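You operate a simulated robot arm through the tools that you are given. There is no shell and no other tool. Be economical: measure what you need, move in short steps, check, and stop when the job is done.

Carry out the task below with a simulated two-armed robot. There is one attempt and no reset: what you move stays moved.

## Task
On the open end of the bench with the blue door, fold the grey cloth in half, so that its two short edges meet.

It is judged by the outcome, as a careful person would: the job done as asked, and still so three seconds after it is handed in. It fails if anything else is knocked over, pushed out of place, dropped, spilled or broken. Flat cloth is picked up by pressing the open fingertips on it (5 to 10 N) and closing them slowly along it; thin cloth reads only 2 to 8 mm in the jaws.

## Robot
Two 7-joint arms with four-finger grippers on one trunk, on a base that drives. Base frame: it is fixed to the floor where the robot stands at the start and does not move with it; the origin is under the middle of the robot, x ahead of it, y to its left, z up; the surface under the hand at the start is at about z = 0.9. Lengths are in m, angles in degrees, forces in N, time in s.
The left shoulder is at the start at [0.04, 0.181, 1.154], the right one opposite. With the tool pointing down near the work surface each hand reaches from about 0.32 to 0.84 m from the robot's upright axis, wherever it stands, measured 20 degrees to its own side. Places, roughly: open end of the bench with the blue door [0.5, 0, 0.9]. Payload 3.67 kg a hand.
The TCP of each hand is the grasp point between the finger pads, 0.028 m short of the fingertips. In the tool frame z runs along the fingers and y along their closing line. Largest opening 0.112 m; the body of the gripper starts 0.073 m behind the TCP.
Orientation is that of the tool frame in the base frame, as a unit quaternion [w, x, y, z]. With the fingers straight down and closing along the base's y, the tool's x points along the base's -x, its y along +y and its z along -z.

## Interface
- The arms move only by the tool servo_tool. It takes "left_increments", "right_increments" or both (then of equal length, played together; a hand with none holds still); each is a list that holds one entry, the list of rows, each a list of 7 numbers: the gripper command, from -1 (shut) to 1 (fully open), values between in proportion, then the shift along the tool's x, y, z in m, then the turn, a rotation vector about the tool's x, y, z in degrees. In form: [[[claw, tx, ty, tz, rx, ry, rz], ...]]. A call has 1 to 10 rows; each row shifts and turns the commanded pose from where the row before left it, along the tool's axes as they then stand. A row lasts 0.2 s, in which the tool goes at most 0.05 m and 8.6 degrees; a call with a longer step from one row to the next is refused whole, and so is a gripper value outside its range. Where a pose cannot be reached the arm comes as near as it can. A force on the tool above 40 N (or 10 N above the force at the start of the call, whichever is more), or a blocked arm, ends the call early, and 0.2 s more pass. Each finger halts on what it meets, pressing with about 21 N; the grip force reading is that of the motor and also rises with nothing between the fingers. The clock runs only during rows and for 0.2 s after the last one: add rows that do not move to give the fingers time. The reply holds the time, the measured pose of the TCP, the force on the tool along the base axes, the opening and the grip force, in the units named above and with some noise, with the torque about the TCP (base axes, N m) and any sound that the robot's microphone picked up.
- Cameras (640 x 400 px; columns grow to the right, rows downward): "scene" is now at [0.1035, -0.0033, 1.3694]; the picture's right is [-0.04, -1.00, 0.00], its down [-0.70, 0.03, -0.71] and it looks along [0.71, -0.03, -0.71] (base axes); focal length 251 px, centre (320, 200). "left" rides on the left gripper at [0.06, 0.018, -0.104] in its tool frame; the picture's right is [-0.29, 0.96, 0.00], its down [-0.80, -0.24, -0.55] and it looks along [-0.53, -0.16, 0.83] (tool axes); focal length 234 px, centre (320, 200). "right" rides on the right gripper at [0.06, -0.018, -0.104] in its tool frame; the picture's right is [0.29, 0.96, 0.00], its down [-0.80, 0.24, -0.55] and it looks along [-0.53, 0.16, 0.83] (tool axes); focal length 234 px, centre (320, 200). There is no depth. A picture from a camera that has moved, and an enlarged one, comes with that camera's place and axes in the base frame and with its lens.
- capture(camera): a new picture of that camera. It takes no simulated time.
- slide_trunk(by): slides the trunk up (or, below 0, down) by that many m; the arms and the scene camera ride with it, the base frame stays. It gives what a move gives, with no picture.
- drive_base(legs): drives the robot by 1 to 6 legs, each [ahead, left, turn to the left] in m, m and degrees, along the robot's own axes; the way and the turn of a leg run together, so that a leg with both is an arc; at most 1.5 m and 180 degrees a leg. The arms and the cameras ride along, it lands a little off, and it stops where it bumps. It gives what a move gives.
- head_to(pan, tilt): turns the head with the scene camera to pan (to the left, within 86 degrees either way) and tilt (down, from -29 to 69), counted from straight ahead of the robot. It gives what a move gives.
- close_up(camera, box): a new picture of the part [left, top, right, bottom] of that camera's present view, enlarged. It takes no simulated time.
- sign_off(): hands the job in; it is judged then, once.

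Work in short steps. Places have to be worked out from the pictures, the camera data and where the tool is seen: move nearer, look again, correct. Check each grasp and each placing, and mend what went wrong. You have 120 turns and 100 pictures in all, those below and enlarged ones among them. Open the grippers and draw the arms clear of the work before you hand the job in, unless the task says otherwise; then end with one line.

The tools are called after "Emit:" as a command line: name --argument value ..., lists and objects as JSON in quotes. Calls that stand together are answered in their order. servo_tool: Moves the arms, as the interface text tells. Its arguments: {"type":"object","properties":{"left_increments":{"type":"array"},"right_increments":{"type":"array"}},"required":[]} The other tools are called the same way: slide_trunk (by) slides the trunk up or down; drive_base (legs) drives the base; head_to (pan, tilt) turns the head that bears the scene camera; capture (camera) takes a picture; close_up (camera, box) takes an enlarged picture of a part of a camera's view; sign_off () hands the job in.

At the start:

```text
time: 0.0
left_tool_pos: [0.6239, 0.2889, 1.1043]
left_tcp_rot: [-0.001, 0.0, 1.0, 0.001]
left_force: [-0.4, -0.1, 0.3]
left_ft_torque: [-0.03, 0.0, 0.04]
left_grip_width: 0.1118
left_gripper_force: 0.0
right_tool_pos: [0.4984, -0.2469, 1.0695]
right_tcp_rot: [0.0, 0.0, 1.0, -0.001]
right_force: [-0.7, -0.3, 0.0]
right_ft_torque: [0.02, -0.02, 0.02]
right_grip_width: 0.1121
right_gripper_force: 0.1
trunk travel left (down, up): [-0.275, 0.239]
robot x, y, heading: [0.0003, 0.0011, -0.0]
head pan, tilt: [-2.5, 44.8]
```

scene: 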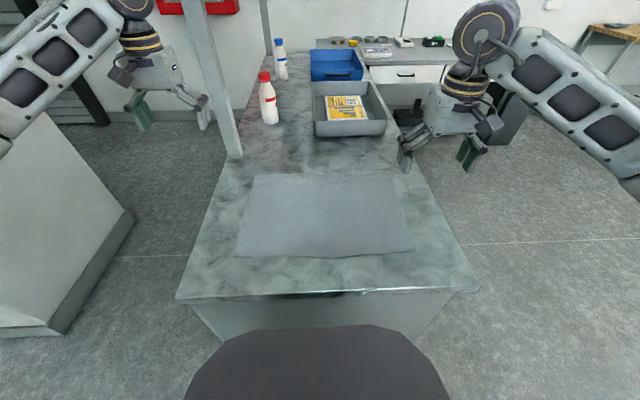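
right: 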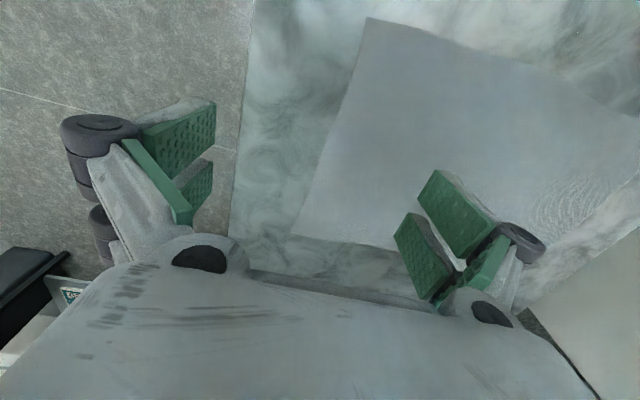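
left: 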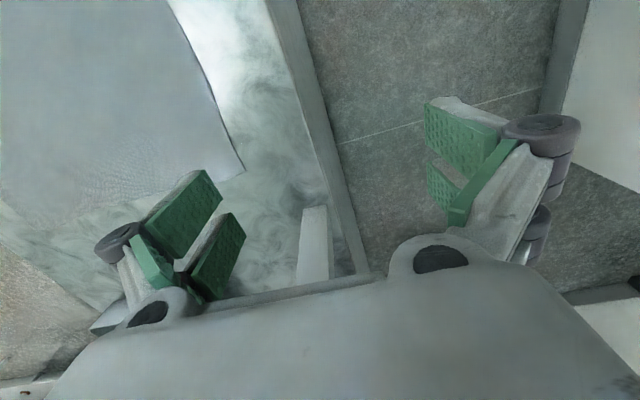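

The cloth lies with its short edges along x at about y≈0.17 and y≈-0.24 (z≈0.9). With both arms side by side along a short edge the fold is cleanest, so I plan to stand at the right side of the bench, and I look there first.

Emit:
head_to --pan -70 --tilt 40

Emit:
capture --camera "scene"

```text
time: 1.4
left_tool_pos: [0.6249, 0.2897, 1.1049]
left_tcp_rot: [0.0, 0.0, 1.0, 0.0]
left_force: [-0.8, -0.3, 0.2]
left_ft_torque: [0.04, 0.01, 0.01]
left_grip_width: 0.1121
left_gripper_force: 0.1
right_tool_pos: [0.4988, -0.2485, 1.0702]
right_tcp_rot: [0.0, 0.0, 1.0, 0.0]
right_force: [-0.6, -0.4, 0.4]
right_ft_torque: [0.01, 0.02, 0.02]
right_grip_width: 0.1121
right_gripper_force: 0.1
trunk travel left (down, up): [-0.275, 0.239]
robot x, y, heading: [-0.0007, 0.0076, -0.0]
head pan, tilt: [-70.0, 40.0]
```

```text
96 pictures are left
camera scene: at [0.0513, -0.0797, 1.3764], right [-0.94, -0.34, 0.0], down [-0.22, 0.6, -0.77], along [0.26, -0.72, -0.64], focal length 251 px, centre (320, 200)
```

scene: 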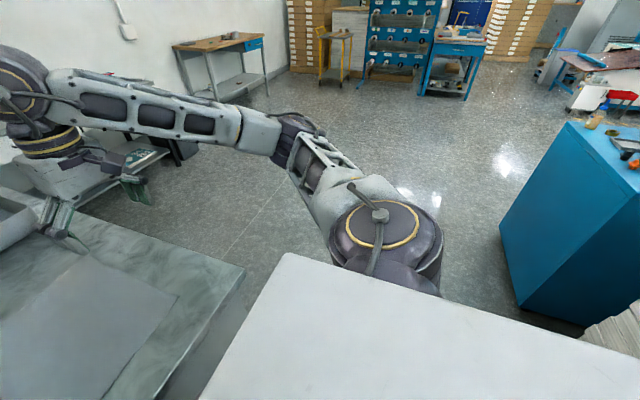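

The floor on the right side of the bench is free; the blue cabinet stays well behind (x<-0.6). I drive round to the right side facing the cloth, with margin.

Emit:
drive_base --legs '[[-0.1, 0, 0], [0, -1.12, 0], [0, 0, 90], [0, -0.645, 0]]'

Emit:
head_to --pan 0 --tilt 45

Emit:
capture --camera "scene"

```text
time: 15.5
left_tool_pos: [0.2465, -0.4827, 1.1043]
left_tcp_rot: [0.0, 0.718, -0.697, 0.001]
left_force: [0.5, 0.8, 0.1]
left_ft_torque: [-0.01, -0.01, -0.03]
left_grip_width: 0.1123
left_gripper_force: 0.1
right_tool_pos: [0.7877, -0.5908, 1.0697]
right_tcp_rot: [0.0, 0.717, -0.697, 0.0]
right_force: [0.9, 0.0, -0.6]
right_ft_torque: [0.0, -0.01, -0.03]
right_grip_width: 0.1121
right_gripper_force: 0.0
trunk travel left (down, up): [-0.275, 0.239]
robot x, y, heading: [0.5533, -1.0976, 91.5]
head pan, tilt: [-70.0, 40.0]
```

```text
time: 16.9
left_tool_pos: [0.247, -0.4823, 1.1036]
left_tcp_rot: [0.0, 0.718, -0.696, 0.001]
left_force: [-0.2, 0.1, 0.9]
left_ft_torque: [0.01, -0.01, -0.01]
left_grip_width: 0.1117
left_gripper_force: 0.1
right_tool_pos: [0.7889, -0.5915, 1.0709]
right_tcp_rot: [0.0, 0.718, -0.696, 0.0]
right_force: [0.4, -0.6, -0.3]
right_ft_torque: [-0.01, 0.02, 0.02]
right_grip_width: 0.112
right_gripper_force: 0.0
trunk travel left (down, up): [-0.275, 0.239]
robot x, y, heading: [0.5538, -1.1008, 91.6]
head pan, tilt: [0.0, 45.0]
```

```text
95 pictures are left
camera scene: at [0.5538, -0.9955, 1.3692], right [1.0, 0.03, 0.0], down [0.02, -0.71, -0.71], along [-0.02, 0.71, -0.71], focal length 251 px, centre (320, 200)
```

scene: 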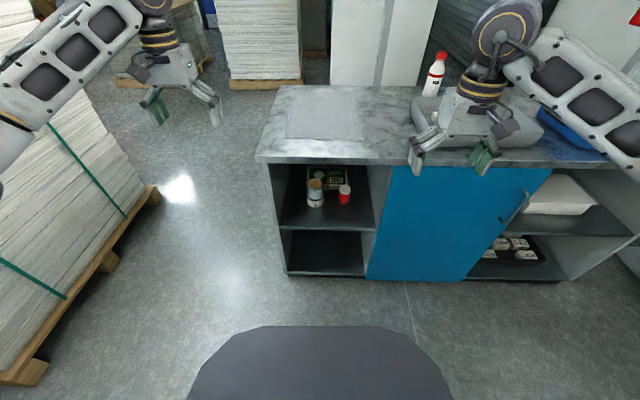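

The drive was clean: robot at (0.55,-1.10), heading 91.5°. I bring the hands inward (away from the grey bin) and back before driving up to the bench.

Emit:
servo_tool --left_increments '[[[1, 0.02, -0.035, 0, 0, 0, 0], [1, 0.02, -0.035, 0, 0, 0, 0], [1, 0.02, -0.035, 0, 0, 0, 0], [1, 0.02, -0.03, 0, 0, 0, 0], [1, 0.02, -0.03, 0, 0, 0, 0]]]' --right_increments '[[[1, 0.0, 0.025, 0, 0, 0, 0], [1, 0.0, 0.025, 0, 0, 0, 0], [1, 0.0, 0.025, 0, 0, 0, 0], [1, 0.0, 0.025, 0, 0, 0, 0], [1, 0.0, 0.025, 0, 0, 0, 0]]]'

Emit:
drive_base --legs '[[0, 0, -1.5], [0.43, 0, 0]]'

Emit:
capture --camera "scene"

```text
time: 18.1
left_tool_pos: [0.4157, -0.5763, 1.1034]
left_tcp_rot: [0.001, 0.718, -0.696, 0.001]
left_force: [-0.3, -0.7, -0.4]
left_ft_torque: [-0.01, 0.0, 0.0]
left_grip_width: 0.1119
left_gripper_force: 0.0
right_tool_pos: [0.6636, -0.5946, 1.0701]
right_tcp_rot: [0.0, 0.717, -0.697, -0.001]
right_force: [1.1, -0.1, -0.4]
right_ft_torque: [-0.04, 0.02, 0.01]
right_grip_width: 0.1119
right_gripper_force: 0.2
trunk travel left (down, up): [-0.275, 0.239]
robot x, y, heading: [0.555, -1.0993, 91.6]
head pan, tilt: [0.0, 45.0]
```

```text
time: 21.2
left_tool_pos: [0.4259, -0.1414, 1.1032]
left_tcp_rot: [0.0, 0.71, -0.704, 0.001]
left_force: [0.3, 0.2, -0.7]
left_ft_torque: [0.01, 0.02, -0.02]
left_grip_width: 0.1118
left_gripper_force: 0.1
right_tool_pos: [0.6723, -0.1642, 1.07]
right_tcp_rot: [0.0, 0.71, -0.705, 0.0]
right_force: [-0.6, 0.2, -0.2]
right_ft_torque: [0.01, 0.02, 0.01]
right_grip_width: 0.1118
right_gripper_force: 0.1
trunk travel left (down, up): [-0.275, 0.239]
robot x, y, heading: [0.5533, -0.6621, 90.2]
head pan, tilt: [0.0, 45.0]
```

```text
94 pictures are left
camera scene: at [0.5537, -0.5625, 1.3691], right [1.0, 0.01, 0.0], down [0.01, -0.71, -0.71], along [-0.01, 0.71, -0.71], focal length 251 px, centre (320, 200)
```

scene: 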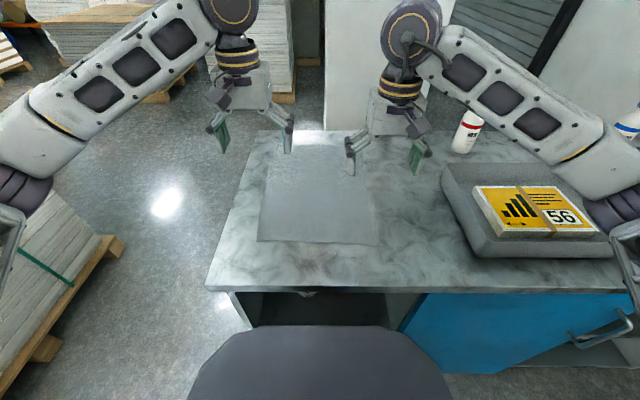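

Cloth near corners are at about (0.407,-0.226) and (0.681,-0.235). I set the jaws to ~4 cm and hover both hands over points just inside these corners, then look with the hand cameras.

Emit:
servo_tool --left_increments '[[[-0.286, 0.02, -0.003, 0.03, 0, 0, 0], [-0.286, 0.02, -0.002, 0.035, 0, 0, 0], [-0.286, 0.02, -0.002, 0.034, 0, 0, 0], [-0.286, 0.017, -0.002, 0.034, 0, 0, 0], [-0.286, 0, 0, 0, 0, 0, 0]]]' --right_increments '[[[-0.286, 0.014, 0.005, 0.025, 0, 0, 0], [-0.286, 0.014, 0.004, 0.025, 0, 0, 0], [-0.286, 0.013, 0.004, 0.025, 0, 0, 0], [-0.286, 0.013, 0.004, 0.025, 0, 0, 0], [-0.286, 0, 0, 0, 0, 0, 0]]]'

Emit:
capture --camera "left"

Emit:
capture --camera "right"

Emit:
capture --camera "scene"

```text
time: 22.4
left_tool_pos: [0.4329, -0.2202, 0.9721]
left_tcp_rot: [0.001, 0.71, -0.704, 0.001]
left_force: [-0.5, 0.0, -0.8]
left_ft_torque: [0.0, 0.02, 0.04]
left_grip_width: 0.0399
left_gripper_force: 0.1
right_tool_pos: [0.6562, -0.2199, 0.972]
right_tcp_rot: [0.001, 0.709, -0.705, 0.0]
right_force: [-0.3, 0.5, 0.6]
right_ft_torque: [0.0, -0.02, -0.02]
right_grip_width: 0.0402
right_gripper_force: 0.1
trunk travel left (down, up): [-0.275, 0.239]
robot x, y, heading: [0.5496, -0.6642, 90.3]
head pan, tilt: [0.0, 45.0]
```

```text
93 pictures are left
camera left: at [0.4147, -0.2787, 1.0757], right [-0.96, 0.28, 0.0], down [0.23, 0.8, 0.55], along [0.16, 0.53, -0.83], focal length 234 px, centre (320, 200)
```

left: 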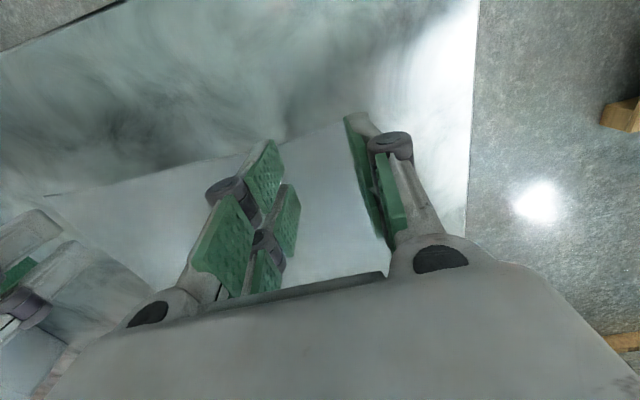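

```text
92 pictures are left
camera right: at [0.6748, -0.28, 1.0752], right [-0.96, -0.3, 0.0], down [-0.25, 0.8, 0.55], along [-0.16, 0.53, -0.83], focal length 234 px, centre (320, 200)
```

right: 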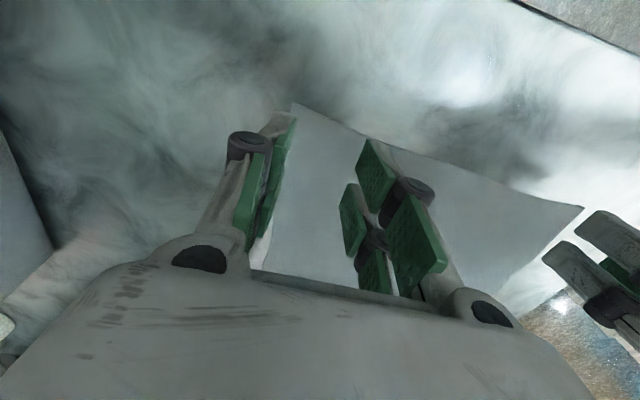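

```text
91 pictures are left
camera scene: at [0.5538, -0.5626, 1.3692], right [1.0, 0.01, 0.0], down [0.01, -0.71, -0.71], along [-0.01, 0.71, -0.71], focal length 251 px, centre (320, 200)
```

scene: 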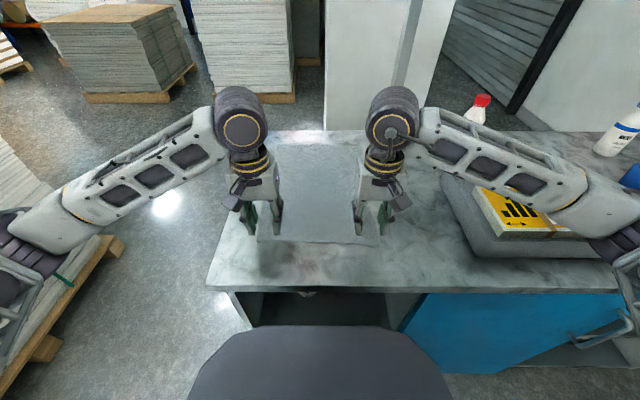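

Corners refine to about (0.402,-0.228) and (0.685,-0.240); fingers straddle just inside. I nudge slightly and lower to just above the cloth, then finely toward contact.

Emit:
servo_tool --left_increments '[[[-0.286, 0.001, -0.004, 0.015, 0, 0, 0], [-0.286, 0, 0, 0.015, 0, 0, 0], [-0.286, 0, 0, 0.008, 0, 0, 0], [-0.286, 0, 0, 0.003, 0, 0, 0], [-0.286, 0, 0, 0, 0, 0, 0]]]' --right_increments '[[[-0.286, 0.008, 0.004, 0.015, 0, 0, 0], [-0.286, 0, 0, 0.015, 0, 0, 0], [-0.286, 0, 0, 0.008, 0, 0, 0], [-0.286, 0, 0, 0.003, 0, 0, 0], [-0.286, 0, 0, 0, 0, 0, 0]]]'

```text
time: 23.6
left_tool_pos: [0.4377, -0.2194, 0.9295]
left_tcp_rot: [0.0, 0.71, -0.704, -0.001]
left_force: [0.9, 0.6, 3.5]
left_ft_torque: [0.04, 0.07, -0.02]
left_grip_width: 0.04
left_gripper_force: 0.2
right_tool_pos: [0.6513, -0.2279, 0.9296]
right_tcp_rot: [0.0, 0.71, -0.704, 0.0]
right_force: [-0.3, 0.1, 0.5]
right_ft_torque: [-0.01, -0.01, 0.0]
right_grip_width: 0.0401
right_gripper_force: 0.0
trunk travel left (down, up): [-0.275, 0.239]
robot x, y, heading: [0.5533, -0.6676, 90.5]
head pan, tilt: [0.0, 45.0]
```

Left is just touching (3.5 N), right not yet. Small further presses.

Emit:
servo_tool --left_increments '[[[-0.286, 0, 0, 0.0005, 0, 0, 0], [-0.286, 0, 0, 0, 0, 0, 0]]]' --right_increments '[[[-0.286, 0, 0, 0.001, 0, 0, 0], [-0.286, 0, 0, 0, 0, 0, 0]]]'

```text
time: 24.2
left_tool_pos: [0.4389, -0.2193, 0.9285]
left_tcp_rot: [0.0, 0.71, -0.704, 0.0]
left_force: [-1.2, 0.5, 5.6]
left_ft_torque: [0.04, 0.1, 0.0]
left_grip_width: 0.0402
left_gripper_force: 0.1
right_tool_pos: [0.6519, -0.2271, 0.929]
right_tcp_rot: [-0.001, 0.709, -0.705, -0.001]
right_force: [-1.0, -0.3, 1.6]
right_ft_torque: [-0.02, -0.01, 0.01]
right_grip_width: 0.0401
right_gripper_force: 0.0
trunk travel left (down, up): [-0.275, 0.239]
robot x, y, heading: [0.5516, -0.6683, 90.2]
head pan, tilt: [0.0, 45.0]
```

Stiffness about 4 N/mm; I press to roughly 8 N on both, then close slowly along the cloth.

Emit:
servo_tool --left_increments '[[[-0.286, 0, 0, 0.0005, 0, 0, 0], [-0.36, 0, 0, 0, 0, 0, 0], [-0.44, 0, 0, 0, 0, 0, 0], [-0.52, 0, 0, 0, 0, 0, 0], [-0.6, 0, 0, 0, 0, 0, 0], [-0.68, 0, 0, 0, 0, 0, 0], [-0.76, 0, 0, 0, 0, 0, 0], [-0.84, 0, 0, 0, 0, 0, 0], [-0.92, 0, 0, 0, 0, 0, 0], [-1, 0, 0, 0, 0, 0, 0]]]' --right_increments '[[[-0.286, 0, 0, 0.0016, 0, 0, 0], [-0.36, 0, 0, 0, 0, 0, 0], [-0.44, 0, 0, 0, 0, 0, 0], [-0.52, 0, 0, 0, 0, 0, 0], [-0.6, 0, 0, 0, 0, 0, 0], [-0.68, 0, 0, 0, 0, 0, 0], [-0.76, 0, 0, 0, 0, 0, 0], [-0.84, 0, 0, 0, 0, 0, 0], [-0.92, 0, 0, 0, 0, 0, 0], [-1, 0, 0, 0, 0, 0, 0]]]'

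Emit:
capture --camera "left"

Emit:
capture --camera "right"

```text
time: 26.4
left_tool_pos: [0.4388, -0.2193, 0.9278]
left_tcp_rot: [-0.001, 0.71, -0.704, 0.0]
left_force: [-1.6, -1.7, 14.0]
left_ft_torque: [0.13, 0.07, 0.05]
left_grip_width: 0.0071
left_gripper_force: 20.6
right_tool_pos: [0.6509, -0.2274, 0.9268]
right_tcp_rot: [-0.002, 0.71, -0.704, 0.001]
right_force: [-0.3, 0.3, -0.5]
right_ft_torque: [-0.02, 0.02, -0.02]
right_grip_width: 0.0
right_gripper_force: 20.7
trunk travel left (down, up): [-0.275, 0.239]
robot x, y, heading: [0.5521, -0.6654, 90.6]
head pan, tilt: [0.0, 45.0]
```

```text
90 pictures are left
camera left: at [0.4205, -0.2786, 1.032], right [-0.96, 0.28, 0.0], down [0.23, 0.8, 0.55], along [0.16, 0.53, -0.83], focal length 234 px, centre (320, 200)
```

left: 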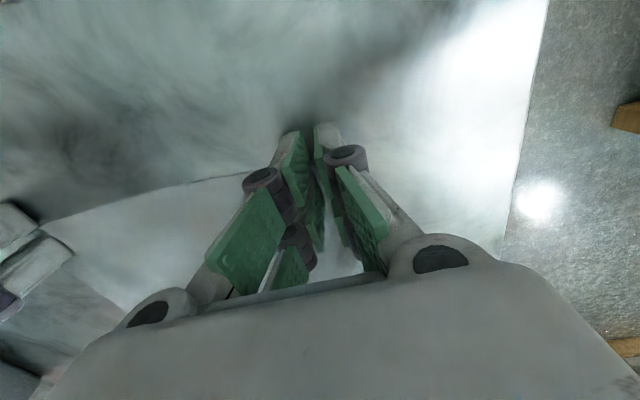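

```text
89 pictures are left
camera right: at [0.6702, -0.2893, 1.0307], right [-0.96, -0.29, 0.0], down [-0.25, 0.8, 0.55], along [-0.16, 0.53, -0.83], focal length 234 px, centre (320, 200)
```

right: 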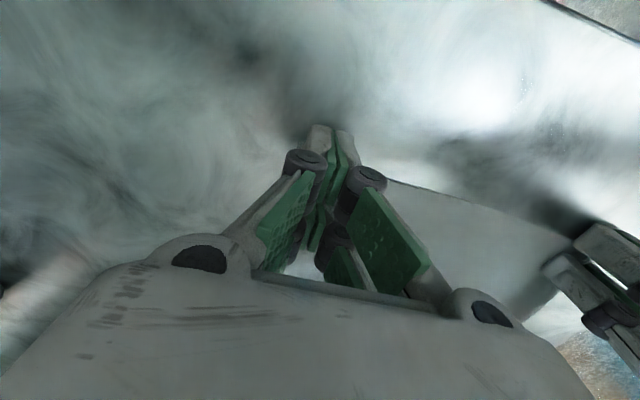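

Left has cloth (7 mm); right closed on nothing. I ease the left's pressure, lift and open the right to see where its corner is.

Emit:
servo_tool --left_increments '[[[-1, 0, 0, -0.002, 0, 0, 0], [-1, 0, 0, 0, 0, 0, 0], [-1, 0, 0, 0, 0, 0, 0]]]' --right_increments '[[[-1, 0, 0, -0.02, 0, 0, 0], [-0.286, 0, 0, -0.02, 0, 0, 0], [-0.286, 0, 0, -0.003, 0, 0, 0]]]'

Emit:
capture --camera "right"

Emit:
close_up --camera "scene" --box '[200, 120, 440, 270]'

```text
time: 27.2
left_tool_pos: [0.4387, -0.2193, 0.9292]
left_tcp_rot: [0.001, 0.71, -0.705, 0.001]
left_force: [-0.4, 0.5, -1.4]
left_ft_torque: [0.01, 0.0, 0.0]
left_grip_width: 0.0071
left_gripper_force: 20.6
right_tool_pos: [0.6537, -0.2264, 0.9705]
right_tcp_rot: [0.0, 0.709, -0.705, 0.0]
right_force: [-0.3, 0.6, 0.7]
right_ft_torque: [-0.03, 0.0, -0.02]
right_grip_width: 0.0401
right_gripper_force: 0.0
trunk travel left (down, up): [-0.275, 0.239]
robot x, y, heading: [0.5517, -0.661, 90.6]
head pan, tilt: [0.0, 45.0]
```

```text
88 pictures are left
camera right: at [0.6714, -0.2876, 1.0733], right [-0.96, -0.29, 0.0], down [-0.25, 0.8, 0.55], along [-0.16, 0.53, -0.83], focal length 234 px, centre (320, 200)
```

right: 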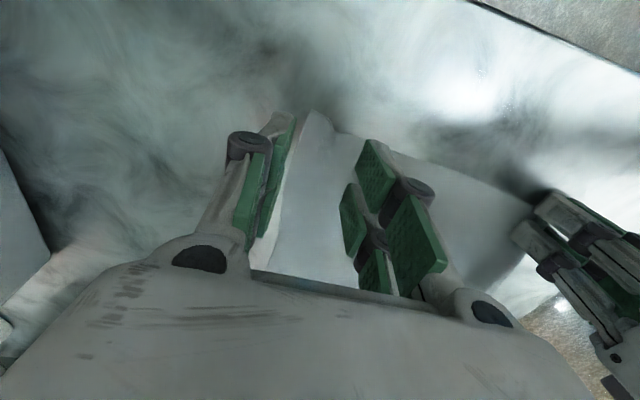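

```text
2.67 times, centred on (320, 195) of scene
camera zoom: at [0.5538, -0.5626, 1.3691], right [1.0, 0.01, 0.0], down [0.01, -0.71, -0.71], along [-0.01, 0.71, -0.71], focal length 669 px, centre (320, 213)
```

zoom: 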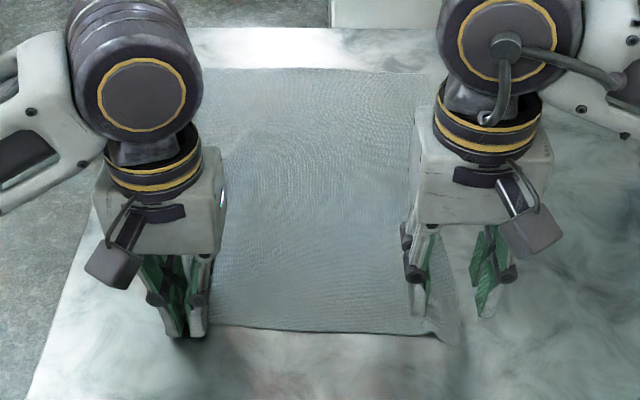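

The right corner has shifted to about (0.665,-0.245). I re-aim the right hand to x≈0.634, y≈-0.230 and lower to contact.

Emit:
servo_tool --right_increments '[[[-0.286, 0.003, 0.019, 0.015, 0, 0, 0], [-0.286, 0, 0, 0.015, 0, 0, 0], [-0.286, 0, 0, 0.011, 0, 0, 0], [-0.286, 0, 0, 0.001, 0, 0, 0], [-0.286, 0, 0, 0, 0, 0, 0]]]'

Emit:
capture --camera "right"

```text
time: 28.4
left_tool_pos: [0.438, -0.2195, 0.9298]
left_tcp_rot: [0.001, 0.71, -0.704, 0.0]
left_force: [1.5, 0.5, -0.5]
left_ft_torque: [-0.03, 0.01, 0.01]
left_grip_width: 0.007
left_gripper_force: 20.8
right_tool_pos: [0.6341, -0.2317, 0.9288]
right_tcp_rot: [0.0, 0.709, -0.705, -0.001]
right_force: [1.0, 0.0, 11.9]
right_ft_torque: [0.07, -0.28, 0.0]
right_grip_width: 0.0407
right_gripper_force: 1.1
trunk travel left (down, up): [-0.275, 0.239]
robot x, y, heading: [0.5515, -0.6613, 90.6]
head pan, tilt: [0.0, 45.0]
```

```text
86 pictures are left
camera right: at [0.6518, -0.2924, 1.0317], right [-0.96, -0.29, 0.0], down [-0.25, 0.79, 0.56], along [-0.16, 0.53, -0.83], focal length 234 px, centre (320, 200)
```

right: 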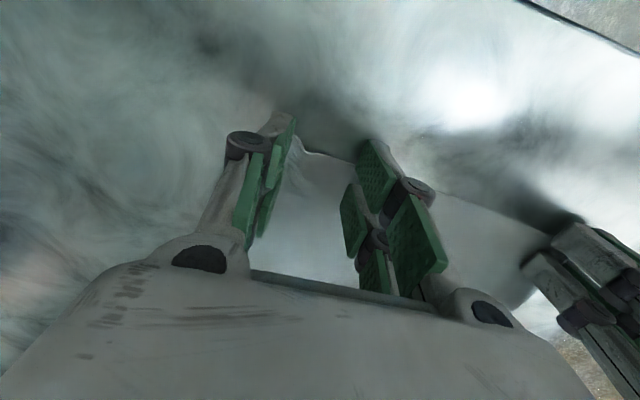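

Contact 12 N, both fingers on cloth (torque suggests the ridge under the outer finger). Close slowly.

Emit:
servo_tool --right_increments '[[[-0.36, 0, 0, 0, 0, 0, 0], [-0.44, 0, 0, 0, 0, 0, 0], [-0.52, 0, 0, 0, 0, 0, 0], [-0.6, 0, 0, 0, 0, 0, 0], [-0.68, 0, 0, 0, 0, 0, 0], [-0.76, 0, 0, 0, 0, 0, 0], [-0.84, 0, 0, 0, 0, 0, 0], [-0.92, 0, 0, 0, 0, 0, 0], [-1, 0, 0, 0, 0, 0, 0], [-1, 0, 0, 0, 0, 0, 0]]]'

Emit:
capture --camera "right"

```text
time: 30.6
left_tool_pos: [0.4383, -0.2192, 0.9289]
left_tcp_rot: [-0.001, 0.709, -0.705, 0.001]
left_force: [5.5, -0.4, 0.4]
left_ft_torque: [0.0, -0.21, -0.01]
left_grip_width: 0.0073
left_gripper_force: 20.5
right_tool_pos: [0.6331, -0.2316, 0.927]
right_tcp_rot: [0.0, 0.71, -0.704, -0.001]
right_force: [-7.7, -0.5, 8.4]
right_ft_torque: [0.02, 0.21, 0.06]
right_grip_width: 0.0038
right_gripper_force: 21.1
trunk travel left (down, up): [-0.275, 0.239]
robot x, y, heading: [0.5489, -0.6647, 90.3]
head pan, tilt: [0.0, 45.0]
```

```text
85 pictures are left
camera right: at [0.6516, -0.2926, 1.0309], right [-0.96, -0.3, 0.0], down [-0.25, 0.8, 0.55], along [-0.16, 0.53, -0.83], focal length 234 px, centre (320, 200)
```

right: 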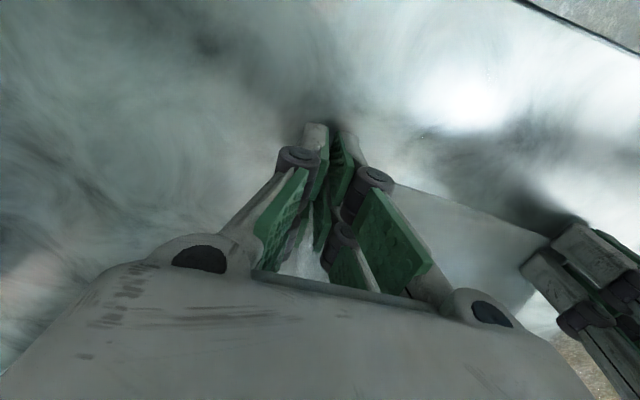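

Both hands hold cloth (7 mm and 4 mm). I lift together 6 cm, easing the tension between them slightly, and check.

Emit:
servo_tool --left_increments '[[[-1, -0.005, 0, -0.01, 0, 0, 0], [-1, -0.005, 0, -0.015, 0, 0, 0], [-1, -0.005, 0, -0.015, 0, 0, 0], [-1, -0.005, 0, -0.02, 0, 0, 0], [-1, 0, 0, 0, 0, 0, 0]]]' --right_increments '[[[-1, -0.005, 0.001, -0.01, 0, 0, 0], [-1, -0.005, 0.001, -0.015, 0, 0, 0], [-1, -0.005, 0, -0.015, 0, 0, 0], [-1, -0.005, 0, -0.02, 0, 0, 0], [-1, 0, 0, 0, 0, 0, 0]]]'

Emit:
close_up --camera "scene" --box '[200, 120, 440, 270]'

```text
time: 31.8
left_tool_pos: [0.4387, -0.2004, 0.9894]
left_tcp_rot: [0.0, 0.71, -0.704, 0.001]
left_force: [6.1, -0.9, -0.2]
left_ft_torque: [-0.02, -0.15, -0.01]
left_grip_width: 0.007
left_gripper_force: 20.7
right_tool_pos: [0.63, -0.2092, 0.9861]
right_tcp_rot: [0.0, 0.709, -0.705, 0.001]
right_force: [-4.9, -0.8, 1.0]
right_ft_torque: [0.02, 0.14, 0.01]
right_grip_width: 0.0029
right_gripper_force: 20.4
trunk travel left (down, up): [-0.275, 0.239]
robot x, y, heading: [0.5551, -0.6639, 90.4]
head pan, tilt: [0.0, 45.0]
```

```text
2.67 times, centred on (320, 195) of scene
camera zoom: at [0.5538, -0.5627, 1.3691], right [1.0, 0.01, 0.0], down [0.01, -0.71, -0.71], along [-0.01, 0.71, -0.71], focal length 669 px, centre (320, 213)
```

zoom: 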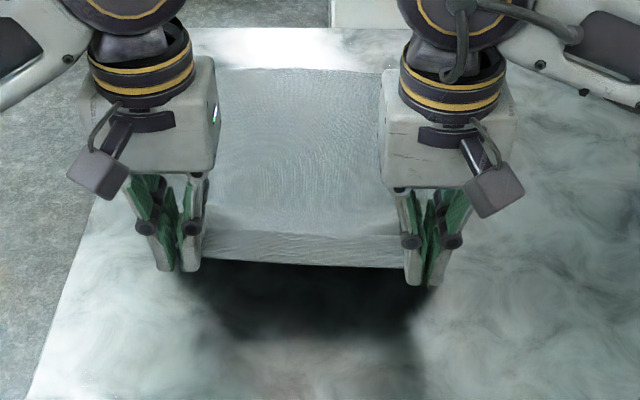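

The edge is lifted nicely by both hands. I relax the sideways tension a little and carry the edge up and over along an arc toward the far side.

Emit:
servo_tool --left_increments '[[[-1, -0.02, 0, -0.02, 0, 0, 0], [-1, -0.025, 0, -0.02, 0, 0, 0], [-1, -0.025, 0, -0.015, 0, 0, 0], [-1, -0.03, 0, -0.015, 0, 0, 0], [-1, -0.03, 0, -0.012, 0, 0, 0], [-1, -0.03, 0, -0.008, 0, 0, 0], [-1, -0.03, 0, 0, 0, 0, 0], [-1, -0.03, 0, 0.005, 0, 0, 0], [-1, -0.03, 0, 0.01, 0, 0, 0], [-1, 0, 0, 0, 0, 0, 0]]]' --right_increments '[[[-1, -0.02, 0.001, -0.02, 0, 0, 0], [-1, -0.025, 0.001, -0.02, 0, 0, 0], [-1, -0.025, 0.001, -0.015, 0, 0, 0], [-1, -0.03, 0.001, -0.015, 0, 0, 0], [-1, -0.03, 0.001, -0.012, 0, 0, 0], [-1, -0.03, 0, -0.008, 0, 0, 0], [-1, -0.03, 0, 0, 0, 0, 0], [-1, -0.03, 0, 0.005, 0, 0, 0], [-1, -0.03, 0, 0.01, 0, 0, 0], [-1, 0, 0, 0, 0, 0, 0]]]'

Emit:
capture --camera "scene"

Emit:
capture --camera "left"

Emit:
capture --camera "right"

```text
time: 34.0
left_tool_pos: [0.4361, 0.0485, 1.0653]
left_tcp_rot: [0.0, 0.71, -0.705, 0.0]
left_force: [0.8, -0.5, 0.3]
left_ft_torque: [0.0, -0.01, 0.0]
left_grip_width: 0.0069
left_gripper_force: 21.3
right_tool_pos: [0.6244, 0.0384, 1.0635]
right_tcp_rot: [-0.001, 0.71, -0.705, 0.0]
right_force: [-1.0, 0.0, 0.0]
right_ft_torque: [0.03, 0.05, -0.02]
right_grip_width: 0.0026
right_gripper_force: 21.0
trunk travel left (down, up): [-0.275, 0.239]
robot x, y, heading: [0.5527, -0.6671, 90.6]
head pan, tilt: [0.0, 45.0]
```

```text
83 pictures are left
camera scene: at [0.5537, -0.5639, 1.3693], right [1.0, 0.01, 0.0], down [0.01, -0.71, -0.71], along [-0.01, 0.71, -0.71], focal length 251 px, centre (320, 200)
```

scene: 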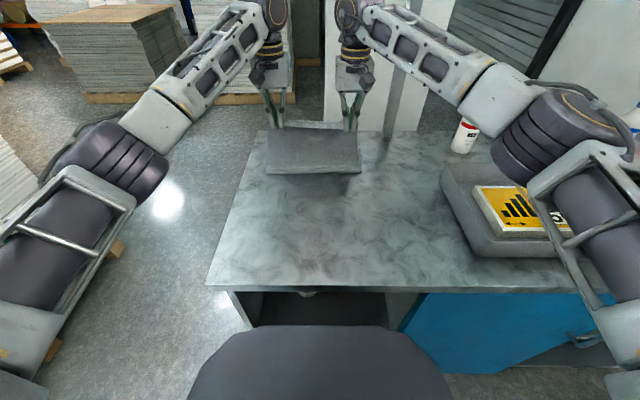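

```text
82 pictures are left
camera left: at [0.4186, -0.0089, 1.1704], right [-0.96, 0.28, 0.0], down [0.23, 0.8, 0.55], along [0.16, 0.53, -0.83], focal length 234 px, centre (320, 200)
```

left: 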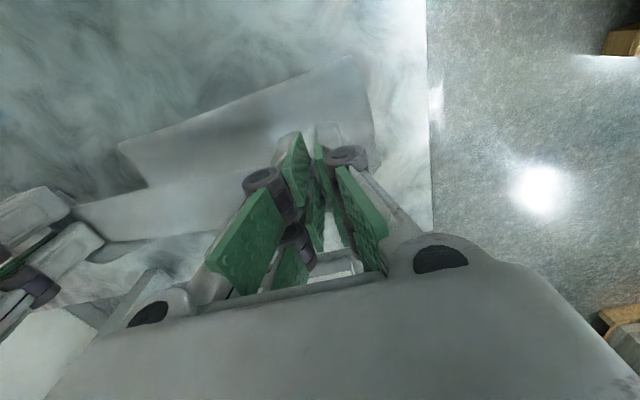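

```text
81 pictures are left
camera right: at [0.6425, -0.0226, 1.1665], right [-0.96, -0.3, 0.0], down [-0.25, 0.79, 0.56], along [-0.16, 0.53, -0.83], focal length 234 px, centre (320, 200)
```

right: 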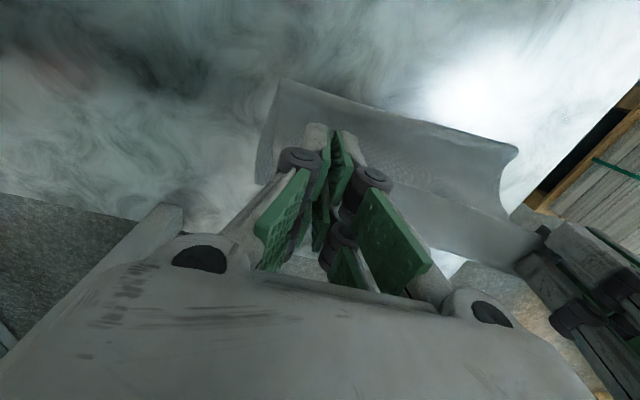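

The edge is over the far half, but I need to see where the lower layer's far edge now is; zoom in.

Emit:
close_up --camera "scene" --box '[240, 80, 400, 180]'

Emit:
close_up --camera "left" --box '[60, 150, 400, 362]'

```text
4.00 times, centred on (320, 130) of scene
camera zoom: at [0.5537, -0.5639, 1.3693], right [1.0, 0.01, 0.0], down [0.01, -0.71, -0.71], along [-0.01, 0.71, -0.71], focal length 1003 px, centre (320, 480)
```

zoom: 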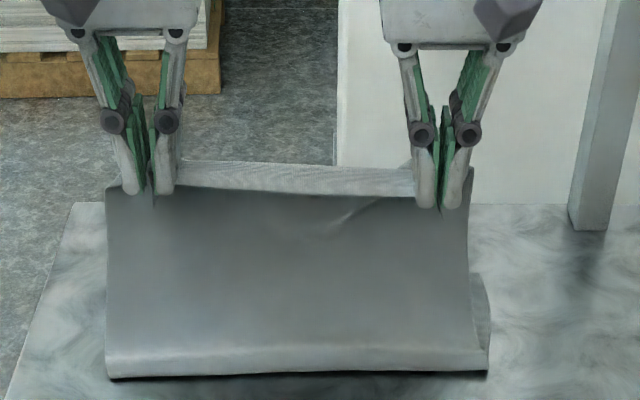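

```text
1.88 times, centred on (230, 256) of left
camera zoom: at [0.4186, -0.0089, 1.1704], right [-0.96, 0.28, 0.0], down [0.23, 0.8, 0.55], along [0.16, 0.53, -0.83], focal length 441 px, centre (489, 95)
```

zoom: 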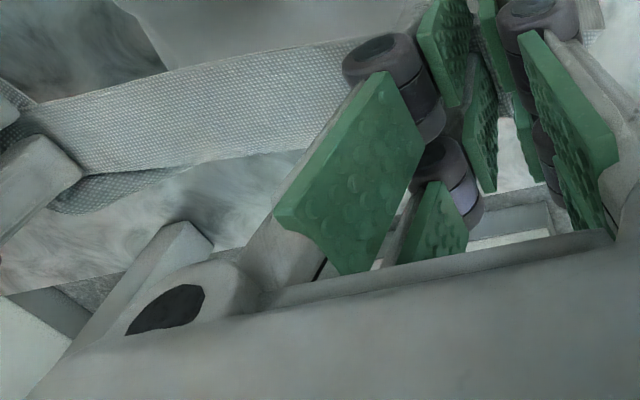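

The lower layer seems to run only y≈0.02–0.15, so slack must be hidden behind the hanging sheet. I raise both hands 6 cm to take up slack and look again.

Emit:
servo_tool --left_increments '[[[-1, 0, 0, -0.02, 0, 0, 0], [-1, 0, 0, -0.02, 0, 0, 0], [-1, 0, 0, -0.02, 0, 0, 0], [-1, 0, 0, 0, 0, 0, 0]]]' --right_increments '[[[-1, 0, 0, -0.02, 0, 0, 0], [-1, 0, 0, -0.02, 0, 0, 0], [-1, 0, 0, -0.02, 0, 0, 0], [-1, 0, 0, 0, 0, 0, 0]]]'

Emit:
close_up --camera "scene" --box '[240, 80, 400, 180]'

Emit:
capture --camera "right"

```text
time: 35.0
left_tool_pos: [0.4369, 0.0516, 1.1253]
left_tcp_rot: [0.0, 0.71, -0.704, 0.001]
left_force: [2.5, 0.3, -0.6]
left_ft_torque: [-0.01, -0.08, 0.02]
left_grip_width: 0.0072
left_gripper_force: 21.3
right_tool_pos: [0.6248, 0.0393, 1.122]
right_tcp_rot: [0.0, 0.71, -0.705, 0.0]
right_force: [-2.7, 0.5, -0.8]
right_ft_torque: [-0.01, 0.08, 0.03]
right_grip_width: 0.0024
right_gripper_force: 21.1
trunk travel left (down, up): [-0.275, 0.239]
robot x, y, heading: [0.5534, -0.6637, 90.3]
head pan, tilt: [0.0, 45.0]
```

```text
4.00 times, centred on (320, 130) of scene
camera zoom: at [0.5538, -0.5623, 1.3691], right [1.0, 0.01, 0.0], down [0.01, -0.71, -0.71], along [-0.01, 0.71, -0.71], focal length 1003 px, centre (320, 480)
```

zoom: 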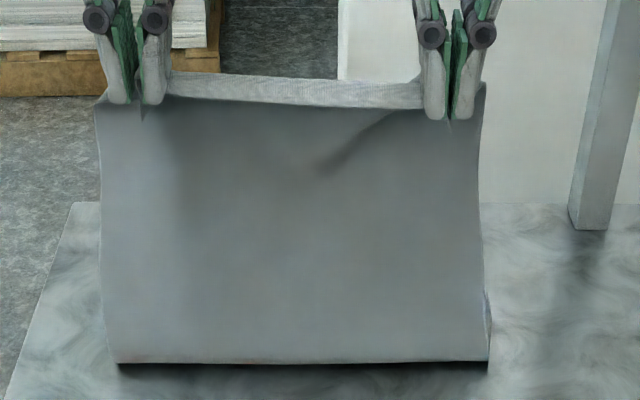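

```text
77 pictures are left
camera right: at [0.6438, -0.0228, 1.2258], right [-0.96, -0.3, 0.0], down [-0.25, 0.8, 0.55], along [-0.16, 0.53, -0.83], focal length 234 px, centre (320, 200)
```

right: 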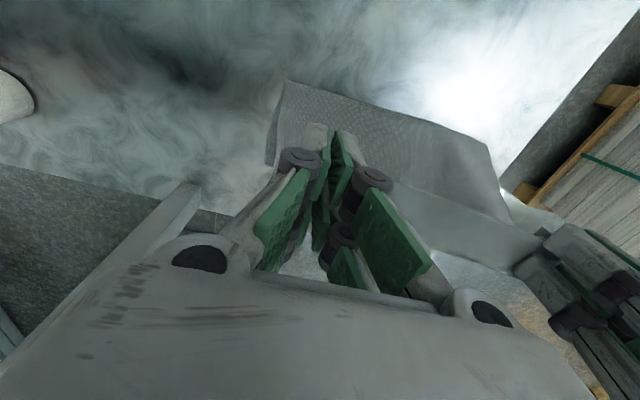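

Slack was real (sheet now 0.2 m tall, fold at y≈0.03). To see the lower layer's far edge past the sheet, I bring the hands back and lower a bit.

Emit:
servo_tool --left_increments '[[[-1, 0.02, 0, 0.01, 0, 0, 0], [-1, 0.025, 0, 0.02, 0, 0, 0], [-1, 0.025, 0, 0.03, 0, 0, 0], [-1, 0.025, 0, 0.03, 0, 0, 0], [-1, 0, 0, 0, 0, 0, 0]]]' --right_increments '[[[-1, 0.02, 0, 0.01, 0, 0, 0], [-1, 0.025, 0, 0.02, 0, 0, 0], [-1, 0.025, 0, 0.03, 0, 0, 0], [-1, 0.025, 0, 0.03, 0, 0, 0], [-1, 0, 0, 0, 0, 0, 0]]]'

Emit:
close_up --camera "scene" --box '[220, 90, 420, 215]'

```text
time: 36.2
left_tool_pos: [0.4357, -0.0436, 1.0341]
left_tcp_rot: [0.001, 0.71, -0.705, 0.002]
left_force: [2.1, -0.4, 0.8]
left_ft_torque: [0.01, -0.07, -0.01]
left_grip_width: 0.0072
left_gripper_force: 21.2
right_tool_pos: [0.6237, -0.0551, 1.0327]
right_tcp_rot: [0.0, 0.709, -0.705, 0.0]
right_force: [-0.9, 0.5, 0.7]
right_ft_torque: [0.01, 0.08, -0.01]
right_grip_width: 0.0026
right_gripper_force: 21.3
trunk travel left (down, up): [-0.275, 0.239]
robot x, y, heading: [0.5495, -0.6634, 90.5]
head pan, tilt: [0.0, 45.0]
```

```text
3.20 times, centred on (320, 152) of scene
camera zoom: at [0.5538, -0.5625, 1.3692], right [1.0, 0.01, 0.0], down [0.01, -0.71, -0.71], along [-0.01, 0.71, -0.71], focal length 803 px, centre (320, 352)
```

zoom: 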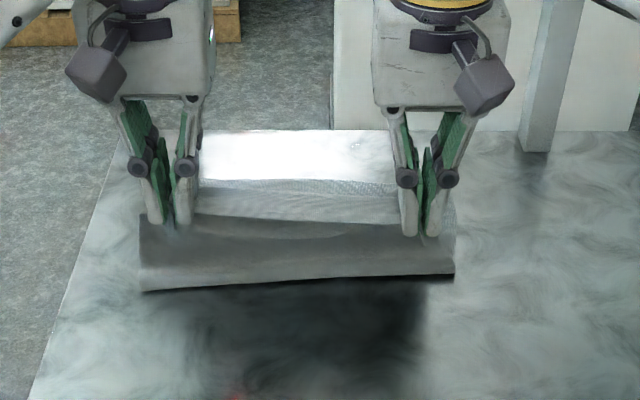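

The lower layer's far edge is at y≈0.158, essentially undisturbed. I now redo the arc tauter (radius ~0.175 about the intended fold line y≈-0.037).

Emit:
servo_tool --left_increments '[[[-1, -0.004, 0, -0.033, 0, 0, 0], [-1, -0.01, 0, -0.033, 0, 0, 0], [-1, -0.03, 0, 0.003, 0, 0, 0], [-1, -0.03, 0, 0.008, 0, 0, 0], [-1, -0.02, 0, 0.01, 0, 0, 0], [-1, -0.02, 0, 0.013, 0, 0, 0], [-1, -0.015, 0, 0.012, 0, 0, 0], [-1, -0.015, 0, 0.014, 0, 0, 0], [-1, 0, 0, 0, 0, 0, 0]]]' --right_increments '[[[-1, -0.004, 0, -0.033, 0, 0, 0], [-1, -0.01, 0, -0.033, 0, 0, 0], [-1, -0.03, 0, 0.003, 0, 0, 0], [-1, -0.03, 0, 0.008, 0, 0, 0], [-1, -0.02, 0, 0.01, 0, 0, 0], [-1, -0.02, 0, 0.013, 0, 0, 0], [-1, -0.015, 0, 0.012, 0, 0, 0], [-1, -0.015, 0, 0.014, 0, 0, 0], [-1, 0, 0, 0, 0, 0, 0]]]'

Emit:
close_up --camera "scene" --box '[220, 90, 420, 215]'

Emit:
capture --camera "left"

```text
time: 38.2
left_tool_pos: [0.4337, 0.1017, 1.0403]
left_tcp_rot: [0.0, 0.71, -0.704, 0.0]
left_force: [1.9, -0.3, -0.1]
left_ft_torque: [0.0, -0.06, 0.02]
left_grip_width: 0.0072
left_gripper_force: 21.2
right_tool_pos: [0.6224, 0.0889, 1.0386]
right_tcp_rot: [-0.001, 0.71, -0.704, -0.001]
right_force: [-2.0, 0.2, -0.8]
right_ft_torque: [0.03, 0.03, -0.01]
right_grip_width: 0.0029
right_gripper_force: 20.5
trunk travel left (down, up): [-0.275, 0.239]
robot x, y, heading: [0.5566, -0.6606, 90.6]
head pan, tilt: [0.0, 45.0]
```

```text
3.20 times, centred on (320, 152) of scene
camera zoom: at [0.5535, -0.5633, 1.3692], right [1.0, 0.01, 0.0], down [0.01, -0.71, -0.71], along [-0.01, 0.71, -0.71], focal length 803 px, centre (320, 352)
```

zoom: 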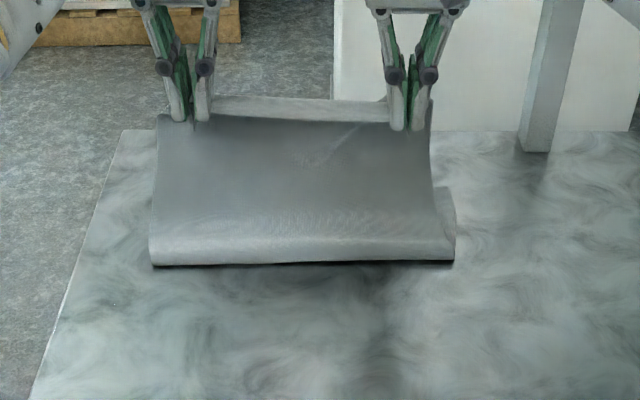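

```text
74 pictures are left
camera left: at [0.4159, 0.0417, 1.1442], right [-0.96, 0.28, 0.0], down [0.23, 0.8, 0.55], along [0.16, 0.53, -0.83], focal length 234 px, centre (320, 200)
```

left: 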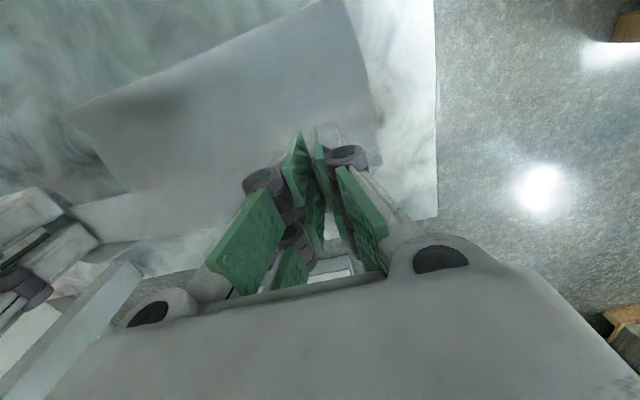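

The lower layer stays; the free margin beyond the finger line looks wider than 1 cm. I zoom in on it in both hand views to measure it before placing.

Emit:
close_up --camera "left" --box '[40, 100, 400, 325]'

Emit:
close_up --camera "scene" --box '[250, 100, 370, 175]'

```text
1.78 times, centred on (220, 212) of left
camera zoom: at [0.4159, 0.0417, 1.1442], right [-0.96, 0.28, 0.0], down [0.23, 0.8, 0.55], along [0.16, 0.53, -0.83], focal length 416 px, centre (498, 178)
```

zoom: 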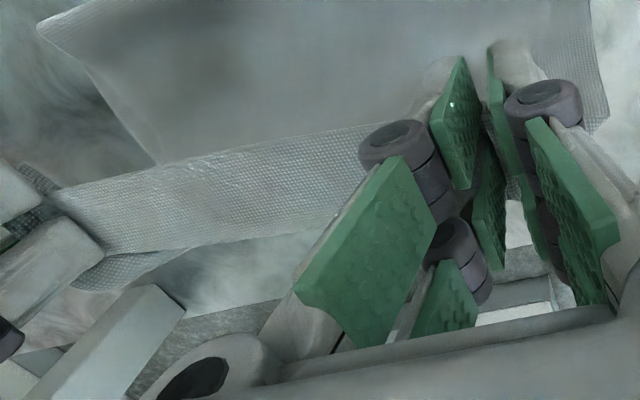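

```text
5.33 times, centred on (310, 138) of scene
camera zoom: at [0.5535, -0.5633, 1.3692], right [1.0, 0.01, 0.0], down [0.01, -0.71, -0.71], along [-0.01, 0.71, -0.71], focal length 1338 px, centre (373, 533)
```

zoom: 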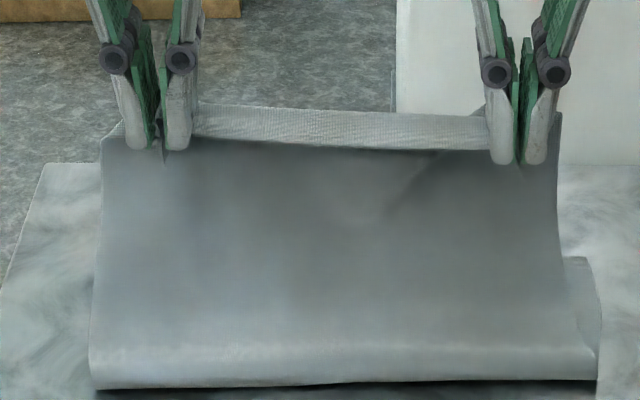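

Triangulating gives a free margin of ~3.6 cm beyond the fingers, pointing at +y. So the grip should land at y≈0.125 (left) and 0.115 (right) for the edges to meet at 0.155–0.16. I lower there slowly.

Emit:
servo_tool --left_increments '[[[-1, -0.006, 0, 0.015, 0, 0, 0], [-1, -0.005, 0, 0.018, 0, 0, 0], [-1, -0.004, 0, 0.018, 0, 0, 0], [-1, -0.004, 0, 0.018, 0, 0, 0], [-1, -0.003, 0, 0.016, 0, 0, 0], [-1, -0.001, 0, 0.012, 0, 0, 0], [-1, 0, 0, 0.004, 0, 0, 0], [-1, 0, 0, 0, 0, 0, 0]]]' --right_increments '[[[-1, -0.006, 0, 0.015, 0, 0, 0], [-1, -0.005, 0, 0.018, 0, 0, 0], [-1, -0.005, 0, 0.018, 0, 0, 0], [-1, -0.004, 0, 0.018, 0, 0, 0], [-1, -0.003, 0, 0.016, 0, 0, 0], [-1, -0.002, 0, 0.012, 0, 0, 0], [-1, 0, 0, 0.003, 0, 0, 0], [-1, 0, 0, 0, 0, 0, 0]]]'

Emit:
close_up --camera "scene" --box '[240, 100, 400, 200]'

Emit:
capture --camera "left"

```text
time: 40.0
left_tool_pos: [0.4321, 0.1146, 0.9377]
left_tcp_rot: [0.001, 0.709, -0.705, 0.0]
left_force: [6.7, 0.2, -0.6]
left_ft_torque: [-0.04, -0.23, 0.0]
left_grip_width: 0.0071
left_gripper_force: 21.1
left hand out of reach, approached as far as the arm can: row 4
right_tool_pos: [0.6258, 0.1077, 0.9378]
right_tcp_rot: [0.0, 0.71, -0.705, 0.0]
right_force: [-6.9, -0.4, -0.4]
right_ft_torque: [-0.02, 0.23, 0.07]
right_grip_width: 0.0035
right_gripper_force: 21.4
right hand out of reach, approached as far as the arm can: row 5
trunk travel left (down, up): [-0.275, 0.239]
robot x, y, heading: [0.5505, -0.6652, 90.4]
head pan, tilt: [0.0, 45.0]
```

```text
4.00 times, centred on (320, 150) of scene
camera zoom: at [0.5542, -0.5628, 1.3692], right [1.0, 0.01, 0.0], down [0.0, -0.71, -0.71], along [-0.01, 0.71, -0.71], focal length 1003 px, centre (320, 400)
```

zoom: 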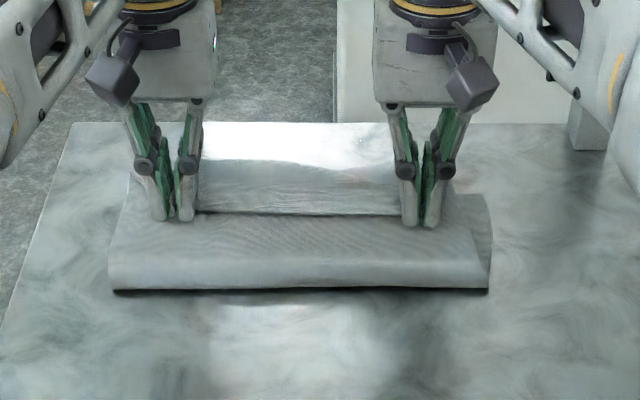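

```text
70 pictures are left
camera left: at [0.4142, 0.0562, 1.0423], right [-0.96, 0.28, 0.0], down [0.23, 0.8, 0.55], along [0.16, 0.53, -0.83], focal length 234 px, centre (320, 200)
```

left: 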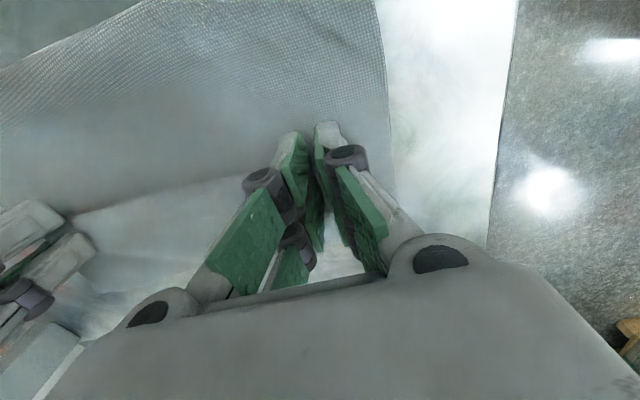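

Reach ends at y≈0.115/0.108. Zoom on the far margin to see how top and bottom edges lie.

Emit:
close_up --camera "scene" --box '[275, 125, 355, 175]'

Emit:
close_up --camera "left" --box '[40, 150, 400, 375]'

Emit:
capture --camera "right"

```text
8.00 times, centred on (315, 150) of scene
camera zoom: at [0.5542, -0.5628, 1.3692], right [1.0, 0.01, 0.0], down [0.0, -0.71, -0.71], along [-0.01, 0.71, -0.71], focal length 2007 px, centre (360, 600)
```

zoom: 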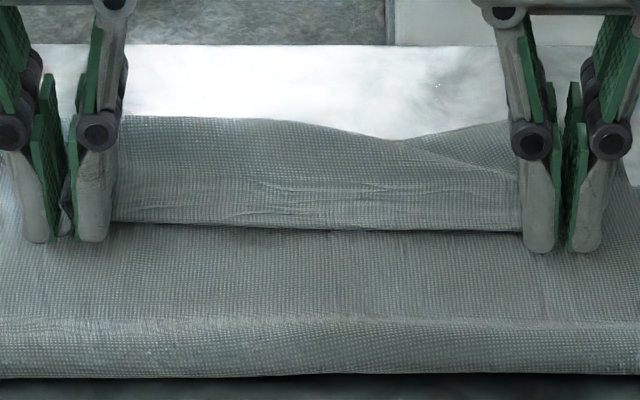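

```text
1.78 times, centred on (220, 262) of left
camera zoom: at [0.4142, 0.0562, 1.0423], right [-0.96, 0.28, 0.0], down [0.23, 0.8, 0.55], along [0.16, 0.53, -0.83], focal length 416 px, centre (498, 89)
```

zoom: 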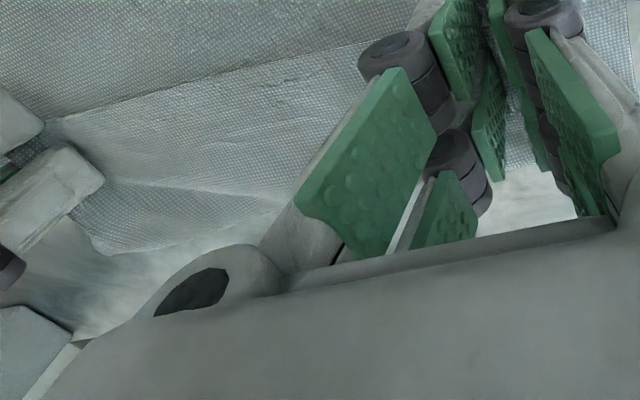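

```text
67 pictures are left
camera right: at [0.6451, 0.0477, 1.0417], right [-0.96, -0.3, 0.0], down [-0.25, 0.8, 0.55], along [-0.16, 0.53, -0.83], focal length 234 px, centre (320, 200)
```

right: 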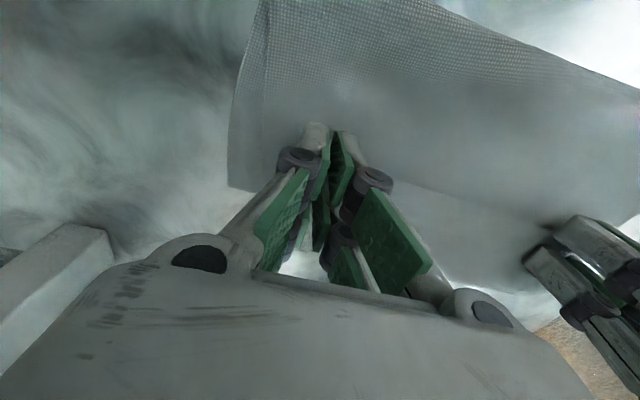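

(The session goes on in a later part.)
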